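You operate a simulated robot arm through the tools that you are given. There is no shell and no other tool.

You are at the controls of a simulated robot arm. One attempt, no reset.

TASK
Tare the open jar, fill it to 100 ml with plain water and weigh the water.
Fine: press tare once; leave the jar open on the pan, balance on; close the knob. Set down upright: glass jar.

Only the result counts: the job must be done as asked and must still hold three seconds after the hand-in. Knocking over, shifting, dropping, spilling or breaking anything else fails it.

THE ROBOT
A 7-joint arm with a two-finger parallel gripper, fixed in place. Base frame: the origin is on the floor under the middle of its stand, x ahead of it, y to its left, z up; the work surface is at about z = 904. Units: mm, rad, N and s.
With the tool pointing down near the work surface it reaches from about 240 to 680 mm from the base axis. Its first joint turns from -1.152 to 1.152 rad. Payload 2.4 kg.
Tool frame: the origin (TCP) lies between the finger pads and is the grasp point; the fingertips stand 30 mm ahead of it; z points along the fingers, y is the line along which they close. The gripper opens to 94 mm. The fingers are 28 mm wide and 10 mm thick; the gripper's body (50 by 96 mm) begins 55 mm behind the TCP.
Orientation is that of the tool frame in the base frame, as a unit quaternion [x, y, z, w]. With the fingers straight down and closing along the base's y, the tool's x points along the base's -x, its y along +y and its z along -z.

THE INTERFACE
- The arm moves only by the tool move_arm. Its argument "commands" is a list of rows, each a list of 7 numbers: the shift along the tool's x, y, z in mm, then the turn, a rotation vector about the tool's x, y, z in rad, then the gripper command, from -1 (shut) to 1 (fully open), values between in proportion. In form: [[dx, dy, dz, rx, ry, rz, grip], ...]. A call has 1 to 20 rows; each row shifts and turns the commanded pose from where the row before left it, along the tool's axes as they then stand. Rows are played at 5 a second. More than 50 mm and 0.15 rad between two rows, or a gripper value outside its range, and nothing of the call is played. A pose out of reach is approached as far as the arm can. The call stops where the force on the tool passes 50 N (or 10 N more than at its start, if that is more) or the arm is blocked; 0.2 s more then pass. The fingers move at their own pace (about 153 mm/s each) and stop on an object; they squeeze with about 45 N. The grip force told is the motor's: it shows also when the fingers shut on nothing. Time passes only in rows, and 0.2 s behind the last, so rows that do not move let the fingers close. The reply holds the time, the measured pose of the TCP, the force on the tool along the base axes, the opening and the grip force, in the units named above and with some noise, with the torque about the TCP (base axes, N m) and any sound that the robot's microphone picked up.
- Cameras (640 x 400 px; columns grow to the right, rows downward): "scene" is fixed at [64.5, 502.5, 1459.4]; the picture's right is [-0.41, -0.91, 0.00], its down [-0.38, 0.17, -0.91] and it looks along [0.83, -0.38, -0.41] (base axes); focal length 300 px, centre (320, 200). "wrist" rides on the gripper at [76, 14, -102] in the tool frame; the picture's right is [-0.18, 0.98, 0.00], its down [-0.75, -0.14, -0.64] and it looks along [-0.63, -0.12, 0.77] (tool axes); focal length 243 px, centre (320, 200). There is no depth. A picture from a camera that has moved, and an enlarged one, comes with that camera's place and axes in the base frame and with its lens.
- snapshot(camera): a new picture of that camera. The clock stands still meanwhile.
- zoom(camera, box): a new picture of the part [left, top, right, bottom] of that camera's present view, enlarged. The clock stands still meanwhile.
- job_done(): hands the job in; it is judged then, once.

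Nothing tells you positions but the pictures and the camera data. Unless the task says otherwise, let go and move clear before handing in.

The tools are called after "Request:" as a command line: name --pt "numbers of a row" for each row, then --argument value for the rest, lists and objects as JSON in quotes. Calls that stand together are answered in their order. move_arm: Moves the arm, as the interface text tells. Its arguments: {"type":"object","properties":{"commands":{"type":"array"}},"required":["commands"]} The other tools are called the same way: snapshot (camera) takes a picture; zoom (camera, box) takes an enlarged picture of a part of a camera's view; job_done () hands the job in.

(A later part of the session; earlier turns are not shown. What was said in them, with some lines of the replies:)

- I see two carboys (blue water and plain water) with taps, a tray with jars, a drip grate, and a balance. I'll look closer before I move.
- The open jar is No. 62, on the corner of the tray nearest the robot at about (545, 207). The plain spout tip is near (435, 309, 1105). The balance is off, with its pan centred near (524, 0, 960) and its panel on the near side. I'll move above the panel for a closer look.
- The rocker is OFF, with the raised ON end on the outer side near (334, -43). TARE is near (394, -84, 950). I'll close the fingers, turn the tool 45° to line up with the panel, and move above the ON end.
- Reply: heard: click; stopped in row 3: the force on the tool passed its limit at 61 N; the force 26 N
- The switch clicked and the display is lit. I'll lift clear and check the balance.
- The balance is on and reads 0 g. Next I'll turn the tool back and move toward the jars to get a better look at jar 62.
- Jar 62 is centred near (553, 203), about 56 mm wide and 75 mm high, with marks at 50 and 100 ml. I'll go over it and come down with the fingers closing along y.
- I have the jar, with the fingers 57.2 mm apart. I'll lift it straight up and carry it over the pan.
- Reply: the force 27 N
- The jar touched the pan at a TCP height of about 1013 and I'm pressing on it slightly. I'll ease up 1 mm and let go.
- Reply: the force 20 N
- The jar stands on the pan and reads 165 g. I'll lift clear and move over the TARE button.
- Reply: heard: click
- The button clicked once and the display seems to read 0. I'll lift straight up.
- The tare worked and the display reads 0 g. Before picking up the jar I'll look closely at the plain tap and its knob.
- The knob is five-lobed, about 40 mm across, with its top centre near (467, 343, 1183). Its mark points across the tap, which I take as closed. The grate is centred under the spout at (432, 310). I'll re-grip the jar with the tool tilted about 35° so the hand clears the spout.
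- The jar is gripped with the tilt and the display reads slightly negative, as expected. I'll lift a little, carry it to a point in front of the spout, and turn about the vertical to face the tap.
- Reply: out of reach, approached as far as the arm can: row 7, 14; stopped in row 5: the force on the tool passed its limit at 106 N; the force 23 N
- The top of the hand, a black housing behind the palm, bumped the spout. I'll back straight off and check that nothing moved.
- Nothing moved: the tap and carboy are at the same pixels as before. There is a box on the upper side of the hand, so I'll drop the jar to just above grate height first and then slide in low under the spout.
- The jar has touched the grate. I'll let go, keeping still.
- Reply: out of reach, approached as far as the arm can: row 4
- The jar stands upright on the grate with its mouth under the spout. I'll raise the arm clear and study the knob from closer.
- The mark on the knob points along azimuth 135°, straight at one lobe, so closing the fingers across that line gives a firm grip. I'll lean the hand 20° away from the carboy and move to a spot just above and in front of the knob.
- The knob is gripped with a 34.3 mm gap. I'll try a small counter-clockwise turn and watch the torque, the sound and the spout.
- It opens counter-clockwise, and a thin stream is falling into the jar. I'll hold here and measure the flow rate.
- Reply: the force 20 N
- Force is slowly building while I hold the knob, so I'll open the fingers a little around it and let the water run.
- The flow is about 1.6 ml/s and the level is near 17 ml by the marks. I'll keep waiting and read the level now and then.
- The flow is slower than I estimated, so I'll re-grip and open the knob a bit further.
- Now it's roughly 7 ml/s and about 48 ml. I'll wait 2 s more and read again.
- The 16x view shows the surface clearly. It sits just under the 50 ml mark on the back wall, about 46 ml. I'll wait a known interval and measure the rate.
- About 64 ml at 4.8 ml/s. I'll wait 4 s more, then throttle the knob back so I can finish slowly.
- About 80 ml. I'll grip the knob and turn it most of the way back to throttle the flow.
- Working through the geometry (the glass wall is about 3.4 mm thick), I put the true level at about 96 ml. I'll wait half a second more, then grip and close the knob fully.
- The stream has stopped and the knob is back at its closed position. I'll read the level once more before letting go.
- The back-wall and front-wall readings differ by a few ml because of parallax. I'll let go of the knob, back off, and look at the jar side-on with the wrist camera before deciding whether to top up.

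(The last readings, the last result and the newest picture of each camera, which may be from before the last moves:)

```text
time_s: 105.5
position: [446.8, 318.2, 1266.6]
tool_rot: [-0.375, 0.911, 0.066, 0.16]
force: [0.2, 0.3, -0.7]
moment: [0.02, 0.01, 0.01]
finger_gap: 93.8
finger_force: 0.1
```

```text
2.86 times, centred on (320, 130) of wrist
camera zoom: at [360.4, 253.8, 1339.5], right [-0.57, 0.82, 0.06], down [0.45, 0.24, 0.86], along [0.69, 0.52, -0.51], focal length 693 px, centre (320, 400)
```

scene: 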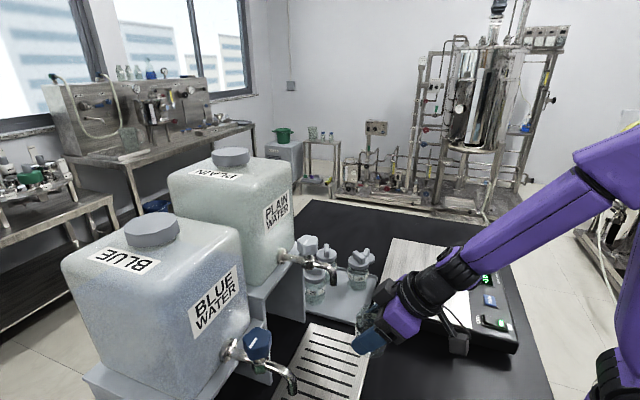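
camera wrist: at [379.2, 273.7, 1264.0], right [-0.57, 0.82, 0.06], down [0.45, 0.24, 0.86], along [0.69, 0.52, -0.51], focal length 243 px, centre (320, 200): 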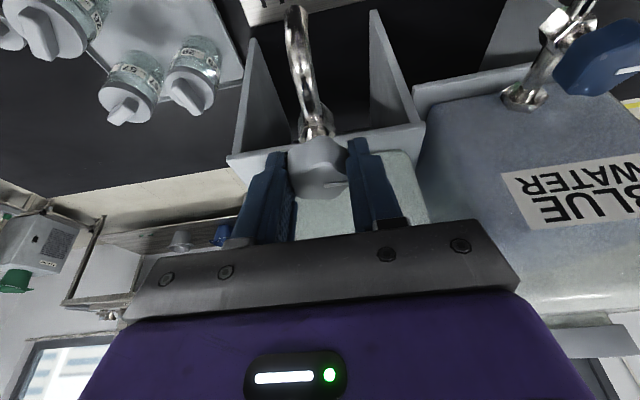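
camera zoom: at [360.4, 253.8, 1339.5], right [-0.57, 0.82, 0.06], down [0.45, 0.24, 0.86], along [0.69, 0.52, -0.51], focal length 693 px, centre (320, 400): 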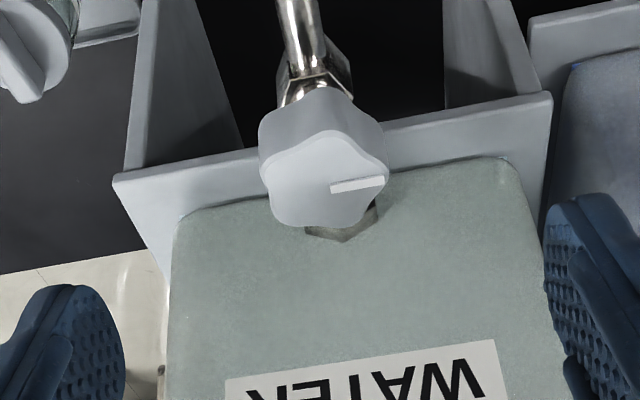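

Request:
move_arm --pt "39.9 3.3 -14.5 0 0 0 1" --pt "39.9 3.3 -14.5 0 0 0 1" --pt "39.8 3.3 -14.5 0 0 0 1" --pt "0 0 0 0 -0.128 0 1" --pt "0 0 0 0 -0.128 0 1" --pt "0 0 0 0.0495 0 0.0716 1" --pt "22.7 0 32.9 0 0 0 1" --pt "22.7 0 32.9 0 0 0 1" --pt "22.7 0 32.9 0 0 0 1" --pt "22.7 0 32.9 0 0 0 1" --pt "22.7 0 32.9 0 0 0 1" --pt "22.7 0 32.9 0 0 0 1" --pt "22.7 0 32.9 0 0 0 1" --pt "14.2 0 20.6 0 0 0 1" --pt "0 0 0 0 0 0 1"

Request:
snapshot --camera "wrist"

Request:
snapshot --camera "scene"

```text
time_s: 108.7
position: [348.6, 236.3, 961.4]
tool_rot: [-0.325, 0.898, 0.103, 0.279]
force: [-0.1, 0.1, 0.7]
moment: [0.0, -0.02, 0.01]
finger_gap: 93.9
finger_force: 0.1
out of reach, approached as far as the arm can: row 12
```

```text
taken
camera wrist: at [246.6, 171.1, 1003.9], right [-0.51, 0.85, 0.11], down [0.29, 0.05, 0.96], along [0.81, 0.52, -0.27], focal length 243 px, centre (320, 200)
```

wrist: 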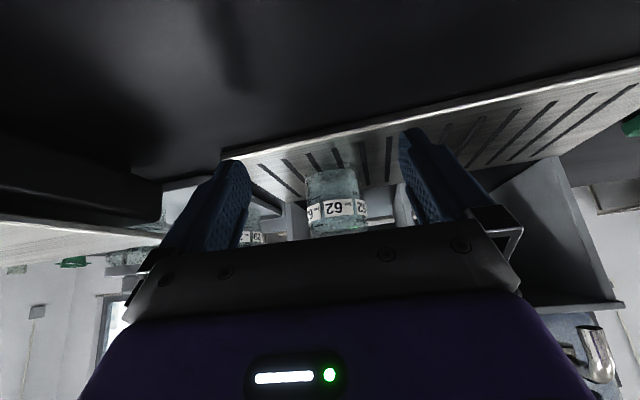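

```text
taken
```

scene: 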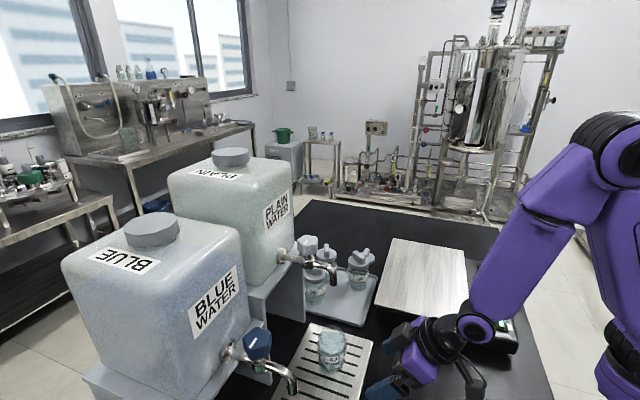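

Request:
zoom --camera "wrist" --box '[290, 150, 390, 240]'

Request:
zoom --camera "wrist" --box '[315, 205, 355, 240]'

```text
4.44 times, centred on (340, 195) of wrist
camera zoom: at [246.6, 171.1, 1003.9], right [-0.51, 0.85, 0.11], down [0.29, 0.05, 0.96], along [0.81, 0.52, -0.27], focal length 1078 px, centre (231, 222)
```

zoom: 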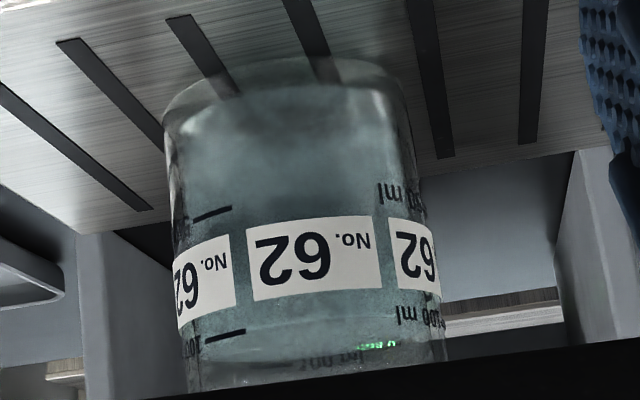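

```text
11.43 times, centred on (335, 222) of wrist
camera zoom: at [246.6, 171.1, 1003.9], right [-0.51, 0.85, 0.11], down [0.29, 0.05, 0.96], along [0.81, 0.52, -0.27], focal length 2773 px, centre (149, -57)
```

zoom: 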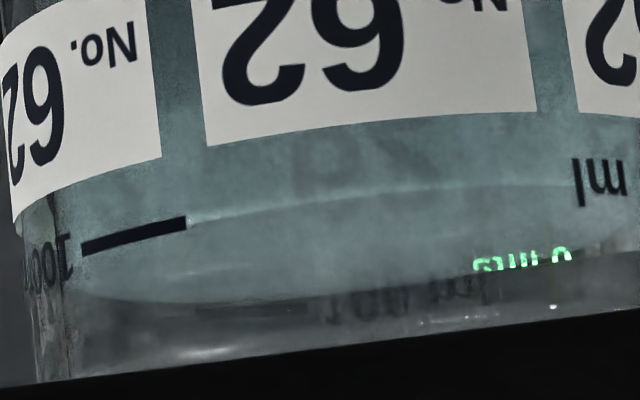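

Side-on, the front waterline lies right on the 100 ml mark, so after parallax it is about 99 ml. I'll take the jar now: slide in low with open fingers, as before.

Request:
move_arm --pt "-22 0.2 16.7 0 0 0 1" --pt "-22 0.2 16.7 0 0 0 1" --pt "-18 0.1 13.7 0 0 0 1" --pt "-14 0.1 10.6 0 0 0 1" --pt "-8 0.1 6.1 0 0 0 1" --pt "-4.7 0 3.5 0 0 0 1" --pt "0 0 0 0 0 0 1"

Request:
snapshot --camera "wrist"

Request:
zoom --camera "scene" --box '[260, 230, 420, 390]'

```text
time_s: 110.3
position: [434.3, 307.1, 957.0]
tool_rot: [-0.325, 0.898, 0.102, 0.28]
force: [-0.5, -0.1, -0.2]
moment: [0.02, 0.02, 0.0]
finger_gap: 94.2
finger_force: 0.0
```

```text
taken
camera wrist: at [331.7, 241.8, 999.5], right [-0.51, 0.85, 0.11], down [0.29, 0.05, 0.96], along [0.81, 0.52, -0.27], focal length 243 px, centre (320, 200)
```

wrist: 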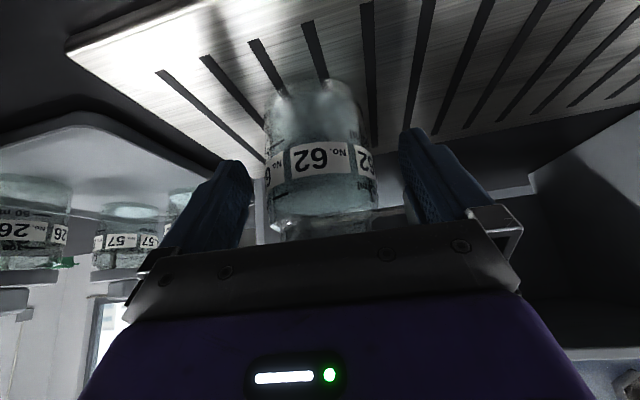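

```text
2.50 times, centred on (340, 310) of scene
camera zoom: at [64.5, 502.5, 1459.4], right [-0.41, -0.91, 0.0], down [-0.38, 0.17, -0.91], along [0.83, -0.38, -0.41], focal length 751 px, centre (270, -75)
```

zoom: 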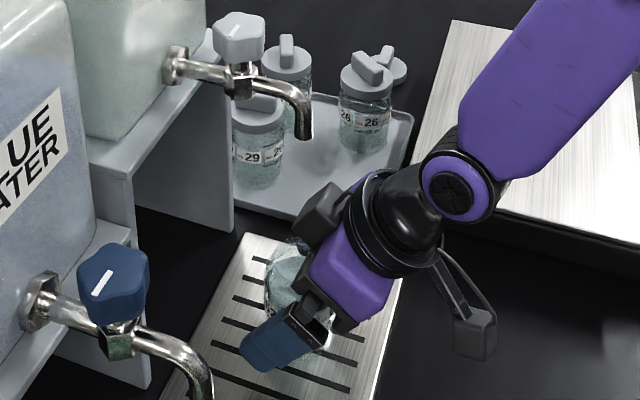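

Request:
move_arm --pt "0 0 0 0 0 0 0.4" --pt "0 0 0 0 0 0 0.32" --pt "0 0 0 0 0 0 0.26" --pt "0 0 0 0 0 0 0.2" --pt "0 0 0 0 0 0 0.1" --pt "0 0 0 0 0 0 0.0" --pt "0 0 0 0 0 0 0.0"

Request:
zoom --camera "wrist" --box '[240, 60, 400, 240]'

```text
time_s: 111.9
position: [433.0, 307.6, 957.1]
tool_rot: [-0.325, 0.898, 0.102, 0.279]
force: [-1.2, 0.0, 0.5]
moment: [-0.03, 0.02, 0.03]
finger_gap: 59.4
finger_force: 44.5
```

```text
2.22 times, centred on (320, 150) of wrist
camera zoom: at [331.5, 241.7, 999.5], right [-0.51, 0.85, 0.11], down [0.29, 0.05, 0.96], along [0.81, 0.52, -0.27], focal length 539 px, centre (320, 311)
```

zoom: 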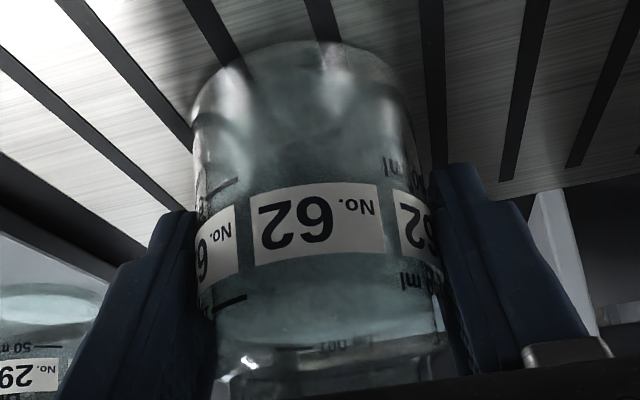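

The jar is gripped. I'll lift slightly, back out low from under the spout, then raise it gently.

Request:
move_arm --pt "-1.1 0 -1.7 0 0 0 0" --pt "-2.3 0 -3.3 0 0 0 0" --pt "-2.3 0 -3.3 0 0 0 0" --pt "-1.1 0 -1.7 0 0 0 0" --pt "2 0 -1.4 0 0 0 0" --pt "4.9 0 -3.4 0 0 0 0" --pt "8.2 0 -5.7 0 0 0 0" --pt "10 0 -6.9 0 0 0 0" --pt "10 0 -6.9 0 0 0 0" --pt "10 0 -6.9 0 0 0 0" --pt "8.2 0 -5.7 0 0 0 0" --pt "4.9 0 -3.4 0 0 0 0" --pt "2 0 -1.4 0 0 0 0" --pt "0 0 0 0 0 0 0"

Request:
snapshot --camera "wrist"

Request:
zoom --camera "scene" --box '[260, 230, 460, 400]'

```text
time_s: 114.9
position: [377.0, 261.4, 968.9]
tool_rot: [-0.325, 0.898, 0.102, 0.279]
force: [0.1, -0.1, -1.6]
moment: [0.0, 0.03, 0.0]
finger_gap: 59.2
finger_force: 45.1
```

```text
taken
camera wrist: at [274.3, 194.8, 1012.3], right [-0.51, 0.85, 0.11], down [0.29, 0.05, 0.96], along [0.81, 0.52, -0.27], focal length 243 px, centre (320, 200)
```

wrist: 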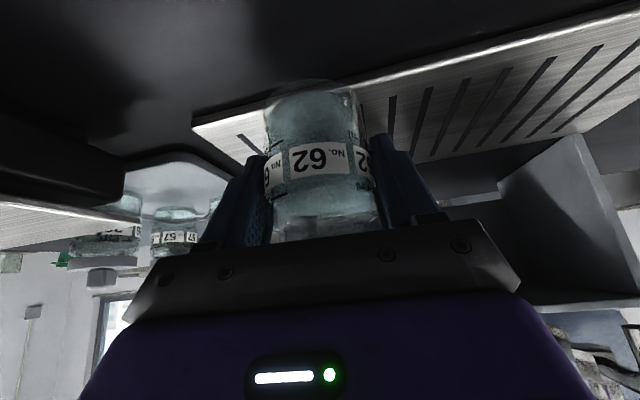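

```text
2.35 times, centred on (360, 315) of scene
camera zoom: at [64.5, 502.5, 1459.4], right [-0.41, -0.91, 0.0], down [-0.38, 0.17, -0.91], along [0.83, -0.38, -0.41], focal length 707 px, centre (226, -71)
```

zoom: 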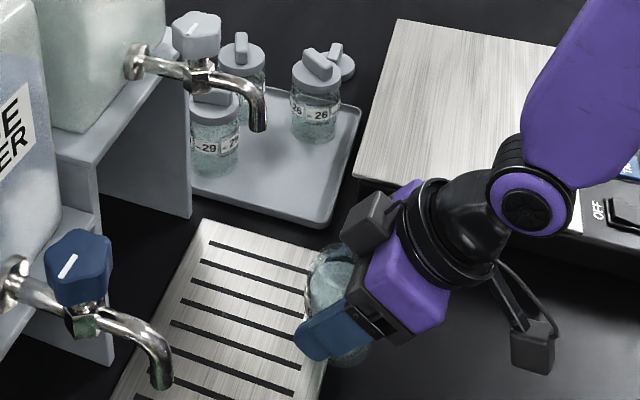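

Request:
move_arm --pt "-2.3 0 -3.3 0 0 0 0" --pt "-4.5 0 -6.6 0 0 0 0" --pt "-6.8 0 -9.9 0 0 0 0" --pt "-8 0 -11.5 0 0 0 0" --pt "-8 0 -11.5 0 0 0 0" --pt "-5.7 0 -8.2 0 0 0 0" --pt "-2.8 0 -4.1 0 0 0 0" --pt "-1.7 0 -2.5 0 0 0 0" --pt "0 0 0 0.025 0 0.036 0" --pt "0 0 0 0.0494 0 0.0716 0" --pt "0 0 0 0.0494 0 0.0716 0" --pt "0 0 0 0.0494 0 0.0716 0" --pt "0 0 0 0.0494 0 0.0716 0" --pt "0 0 0 0.0494 0 0.0716 0" --pt "0 0 0 0.0494 0 0.0716 0" --pt "0 0 0 0.0494 0 0.0716 0" --pt "0 0 0 0.025 0 0.036 0" --pt "0 0 0 0 0 0 0"

Request:
snapshot --camera "wrist"

Request:
snapshot --camera "scene"

```text
time_s: 118.7
position: [372.8, 261.6, 1037.5]
tool_rot: [-0.042, 0.957, 0.015, 0.285]
force: [0.8, -0.5, -2.2]
moment: [0.0, 0.04, -0.02]
finger_gap: 59.5
finger_force: 44.4
out of reach, approached as far as the arm can: row 13
```

```text
taken
camera wrist: at [251.9, 265.5, 1082.5], right [0.07, 0.99, 0.1], down [0.29, -0.12, 0.95], along [0.95, -0.03, -0.3], focal length 243 px, centre (320, 200)
```

wrist: 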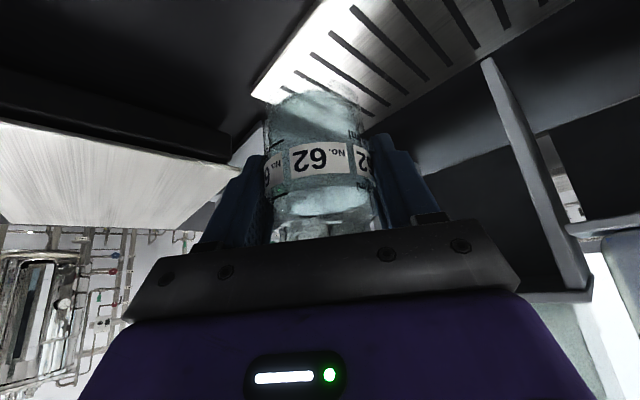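

```text
taken
```

scene: 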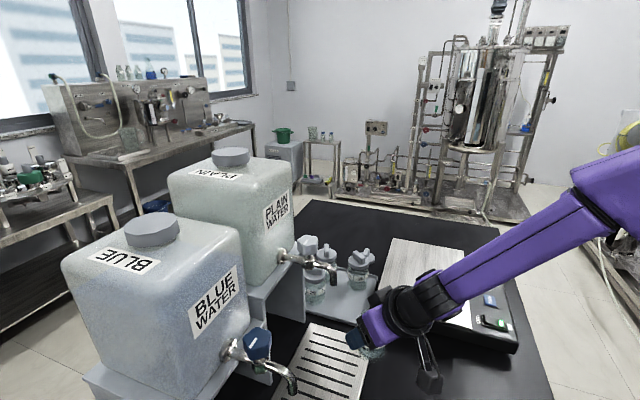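

One rotation row was cut short, leaving the tool about 1.3° off. I'll correct that and carry the jar smoothly over to the pan.

Request:
move_arm --pt "0 0 0 0 -0.023 0 0" --pt "-2.6 -7.6 1.8 0 0 0 0" --pt "-5.2 -15.2 3.6 0 0 0 0" --pt "-7.9 -22.7 5.4 0 0 0 0" --pt "-10.5 -30.3 7.2 0 0 0 0" --pt "-10.5 -30.3 7.2 0 0 0 0" --pt "-10.5 -30.3 7.2 0 0 0 0" --pt "-10.5 -30.3 7.2 0 0 0 0" --pt "-10.5 -30.3 7.2 0 0 0 0" --pt "-10.5 -30.3 7.2 0 0 0 0" --pt "-7.9 -22.7 5.4 0 0 0 0" --pt "-5.2 -15.2 3.6 0 0 0 0" --pt "-2.6 -7.6 1.8 0 0 0 0" --pt "0 0 0 0 0 0 0"

Request:
snapshot --camera "wrist"

Request:
snapshot --camera "scene"

```text
time_s: 121.7
position: [511.3, -0.8, 1035.5]
tool_rot: [-0.043, 0.954, 0.016, 0.296]
force: [-0.5, -0.6, -2.0]
moment: [0.03, -0.01, 0.01]
finger_gap: 59.7
finger_force: 45.0
```

```text
taken
camera wrist: at [389.1, 3.5, 1078.2], right [0.06, 0.99, 0.11], down [0.27, -0.12, 0.96], along [0.96, -0.03, -0.27], focal length 243 px, centre (320, 200)
```

wrist: 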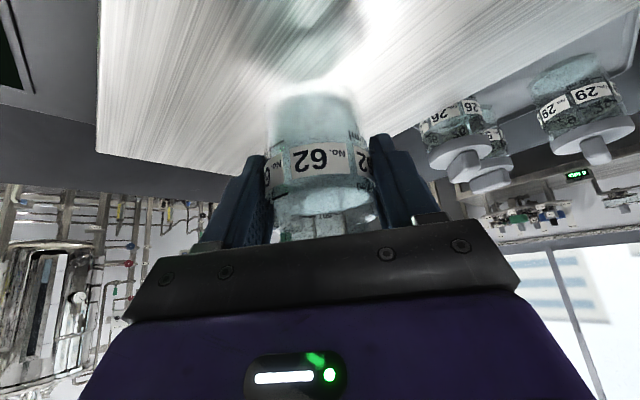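

```text
taken
```

scene: 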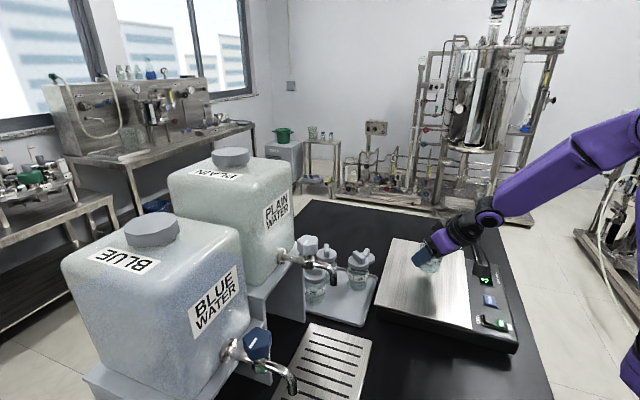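

Request:
move_arm --pt "2.3 0 3.3 0 0 0 0" --pt "3.4 0 4.9 0 0 0 0" --pt "3.4 0 4.9 0 0 0 0" --pt "1.7 0 2.5 0 0 0 0" --pt "0.8 0 1.1 0 0 0 0" --pt "0 0 0 0 0 0 0"

Request:
zoom --camera "scene" --box '[380, 220, 540, 340]'

```text
time_s: 123.1
position: [513.9, 0.6, 1015.8]
tool_rot: [-0.043, 0.954, 0.016, 0.296]
force: [-0.2, -0.9, -3.2]
moment: [-0.01, -0.03, -0.01]
finger_gap: 59.2
finger_force: 45.1
```

```text
3.33 times, centred on (460, 280) of scene
camera zoom: at [64.6, 502.5, 1459.4], right [-0.41, -0.91, 0.0], down [-0.38, 0.17, -0.91], along [0.83, -0.38, -0.41], focal length 1001 px, centre (-147, -67)
```

zoom: 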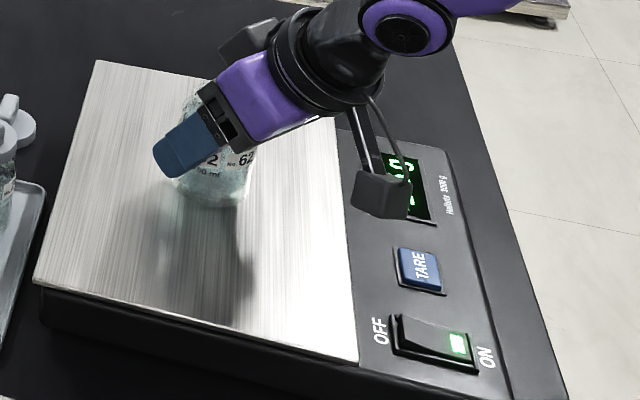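

Request:
move_arm --pt "0.6 0 0.8 0 0 0 0" --pt "0.6 0 0.8 0 0 0 0" --pt "0 0 0 0 0 0 0"

```text
time_s: 123.9
position: [513.1, 0.8, 1014.5]
tool_rot: [-0.042, 0.954, 0.015, 0.297]
force: [-0.5, 0.3, -0.4]
moment: [0.06, -0.08, 0.0]
finger_gap: 59.5
finger_force: 44.8
```

Request:
zoom --camera "scene" --box '[440, 240, 520, 300]'

Request:
zoom --camera "wrist" --box '[0, 0, 200, 120]'

```text
6.67 times, centred on (480, 270) of scene
camera zoom: at [64.5, 502.5, 1459.4], right [-0.41, -0.91, 0.0], down [-0.38, 0.17, -0.91], along [0.83, -0.38, -0.41], focal length 2003 px, centre (-747, -267)
```

zoom: 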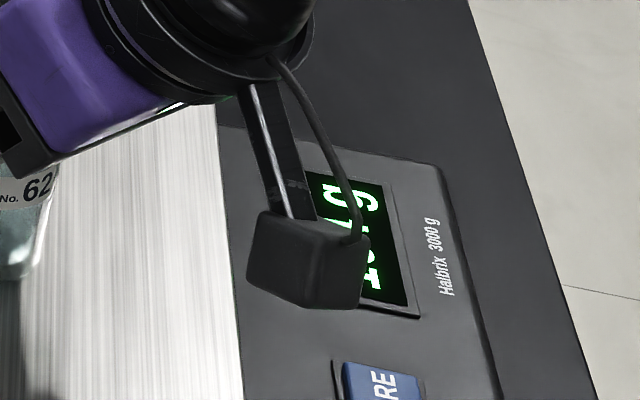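

```text
3.20 times, centred on (100, 60) of wrist
camera zoom: at [390.0, 4.5, 1056.6], right [0.06, 0.99, 0.11], down [0.27, -0.12, 0.96], along [0.96, -0.03, -0.27], focal length 776 px, centre (1024, 648)
```

zoom: 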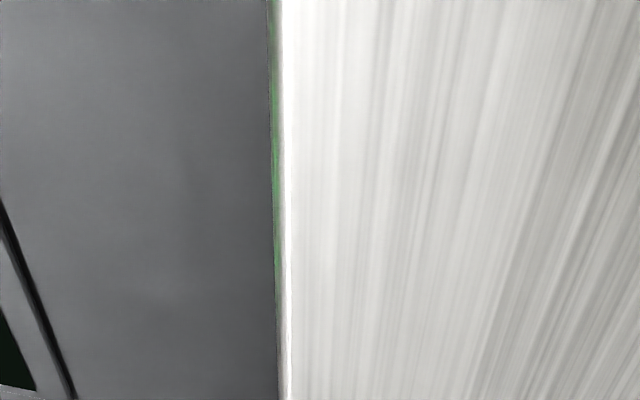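

Request:
move_arm --pt "0.3 0 0.4 0 0 0 0" --pt "0 0 0 0 0 0 0" --pt "0 0 0 0 0 0 0.28" --pt "0 0 0 0 0 0 0.36" --pt "0 0 0 0 0 0 0.6" --pt "0 0 0 0 0 0 1" --pt "0 0 0 0 0 0 1"

Request:
snapshot --camera "wrist"

Request:
zoom --camera "scene" --box '[380, 220, 540, 340]'

```text
time_s: 125.5
position: [511.3, -1.0, 1013.6]
tool_rot: [-0.042, 0.954, 0.016, 0.296]
force: [-0.2, -0.1, -0.9]
moment: [0.03, 0.01, -0.03]
finger_gap: 94.1
finger_force: 0.0
```

```text
taken
camera wrist: at [389.9, 4.5, 1056.0], right [0.06, 0.99, 0.11], down [0.27, -0.12, 0.96], along [0.96, -0.03, -0.27], focal length 243 px, centre (320, 200)
```

wrist: 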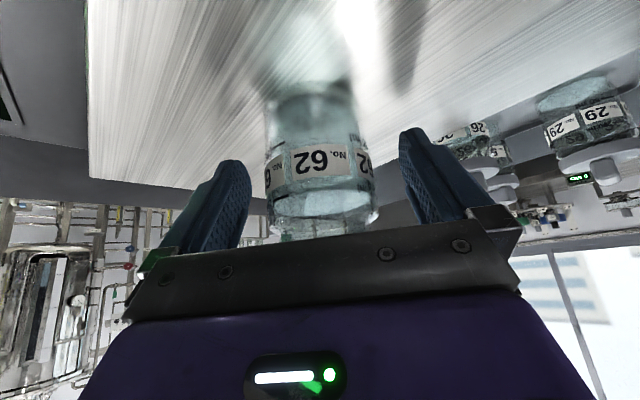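

```text
3.33 times, centred on (460, 280) of scene
camera zoom: at [64.5, 502.5, 1459.4], right [-0.41, -0.91, 0.0], down [-0.38, 0.17, -0.91], along [0.83, -0.38, -0.41], focal length 1001 px, centre (-147, -67)
```

zoom: 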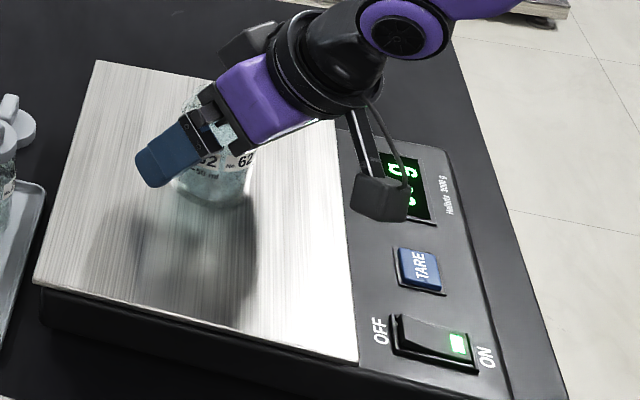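

The jar is back on the pan and released. I'll back out along the tool axis and read the display.

Request:
move_arm --pt "0 0 -10 0 0 0 1" --pt "0 0 -20 0 0 0 1" --pt "0 0 -30 0 0 0 1" --pt "0 0 -35 0 0 0 1" --pt "0 0 -35 0 0 0 1" --pt "-17 0 -25 0 0 0 1" --pt "-17 0 -25 0 0 0 1" --pt "0 0 0 0 0 0 1"

Request:
zoom --camera "scene" --box '[380, 220, 540, 340]'

Request:
snapshot --camera "wrist"

```text
time_s: 127.3
position: [437.7, -6.4, 1180.0]
tool_rot: [-0.042, 0.954, 0.015, 0.297]
force: [-0.3, -0.2, -0.3]
moment: [0.02, 0.02, -0.03]
finger_gap: 94.2
finger_force: 0.1
```

```text
3.33 times, centred on (460, 280) of scene
camera zoom: at [64.5, 502.5, 1459.4], right [-0.41, -0.91, 0.0], down [-0.38, 0.17, -0.91], along [0.83, -0.38, -0.41], focal length 1001 px, centre (-147, -67)
```

zoom: 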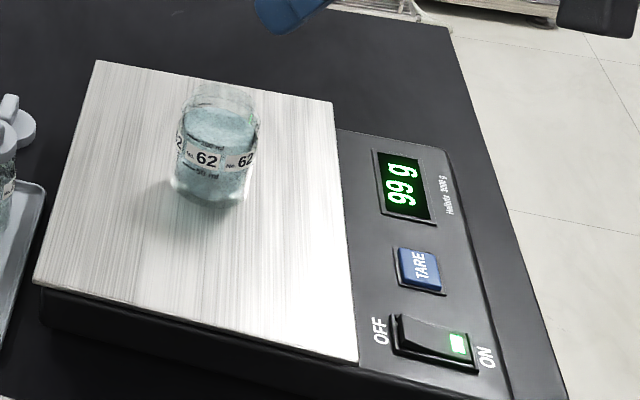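

```text
taken
camera wrist: at [314.8, -2.4, 1223.4], right [0.06, 0.99, 0.11], down [0.27, -0.12, 0.96], along [0.96, -0.03, -0.28], focal length 243 px, centre (320, 200)
```

wrist: 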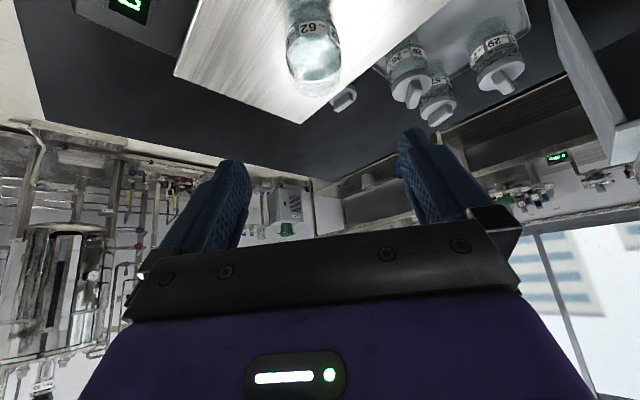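

The display reads 99 g, which agrees with the level at the mark. I'll check the rest of the scene before handing in.

Request:
snapshot --camera "scene"

Request:
zoom --camera "scene" --box '[260, 220, 400, 380]'

Request:
zoom --camera "scene" --box '[400, 230, 540, 320]'

```text
taken
```

scene: 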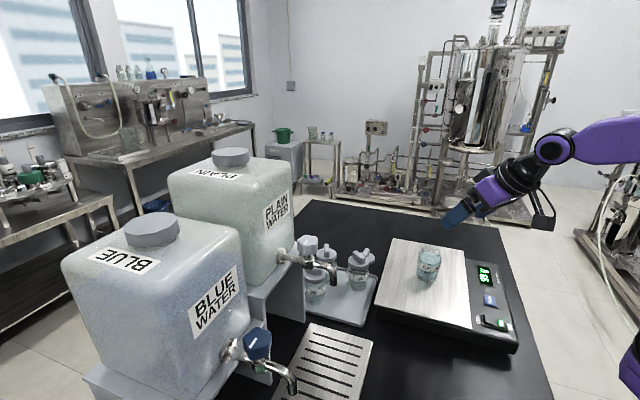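

```text
2.50 times, centred on (330, 300) of scene
camera zoom: at [64.5, 502.5, 1459.4], right [-0.41, -0.91, 0.0], down [-0.38, 0.17, -0.91], along [0.83, -0.38, -0.41], focal length 751 px, centre (295, -50)
```

zoom: 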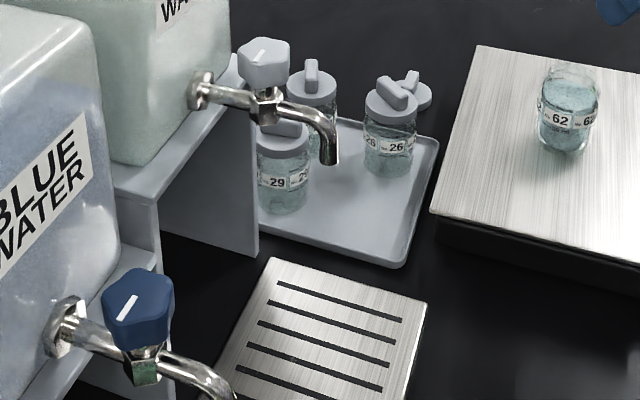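

```text
4.44 times, centred on (470, 275) of scene
camera zoom: at [64.5, 502.5, 1459.4], right [-0.41, -0.91, 0.0], down [-0.38, 0.17, -0.91], along [0.83, -0.38, -0.41], focal length 1335 px, centre (-347, -133)
```

zoom: 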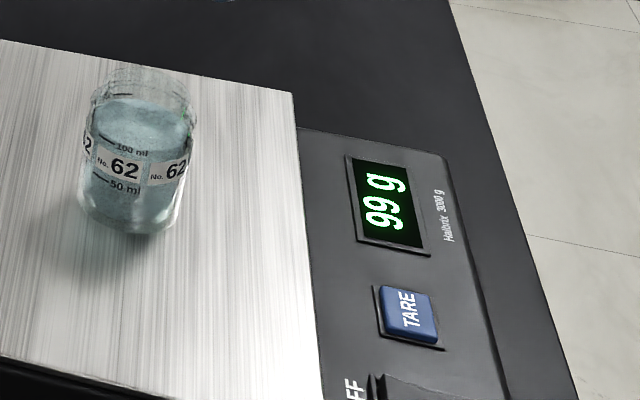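

Jar 62 stands open and upright on the pan with the display at 99 g. The balance is on, the knob is closed with no drip, and everything else is where it was. The hand is clear, so I'm handing in.

Request:
job_done

```text
The job is handed in.
```

The open jar (No. 62) is filled with plain water to about the 100 ml mark, and the balance shows 99 g for the water alone. I handed the job in; no verdict came back.

- **Balance:** I switched it on, set the empty jar on it (165 g) and pressed TARE once. It is still on.
- **Filling:** I filled the jar at the plain-water tap on the drip grate. From the side, the waterline was level with the 100 ml mark.
- **Tap:** The knob is back at its closed position, with no drip visible.
- **Jar:** It stands upright and open on the pan, and the hand is clear of it.

On the way to the tap the hand bumped the plain-water spout hard enough to stop the arm (about 106 N). Pictures before and after showed no shift in the tap, the carboy or anything else. I saw no spills.
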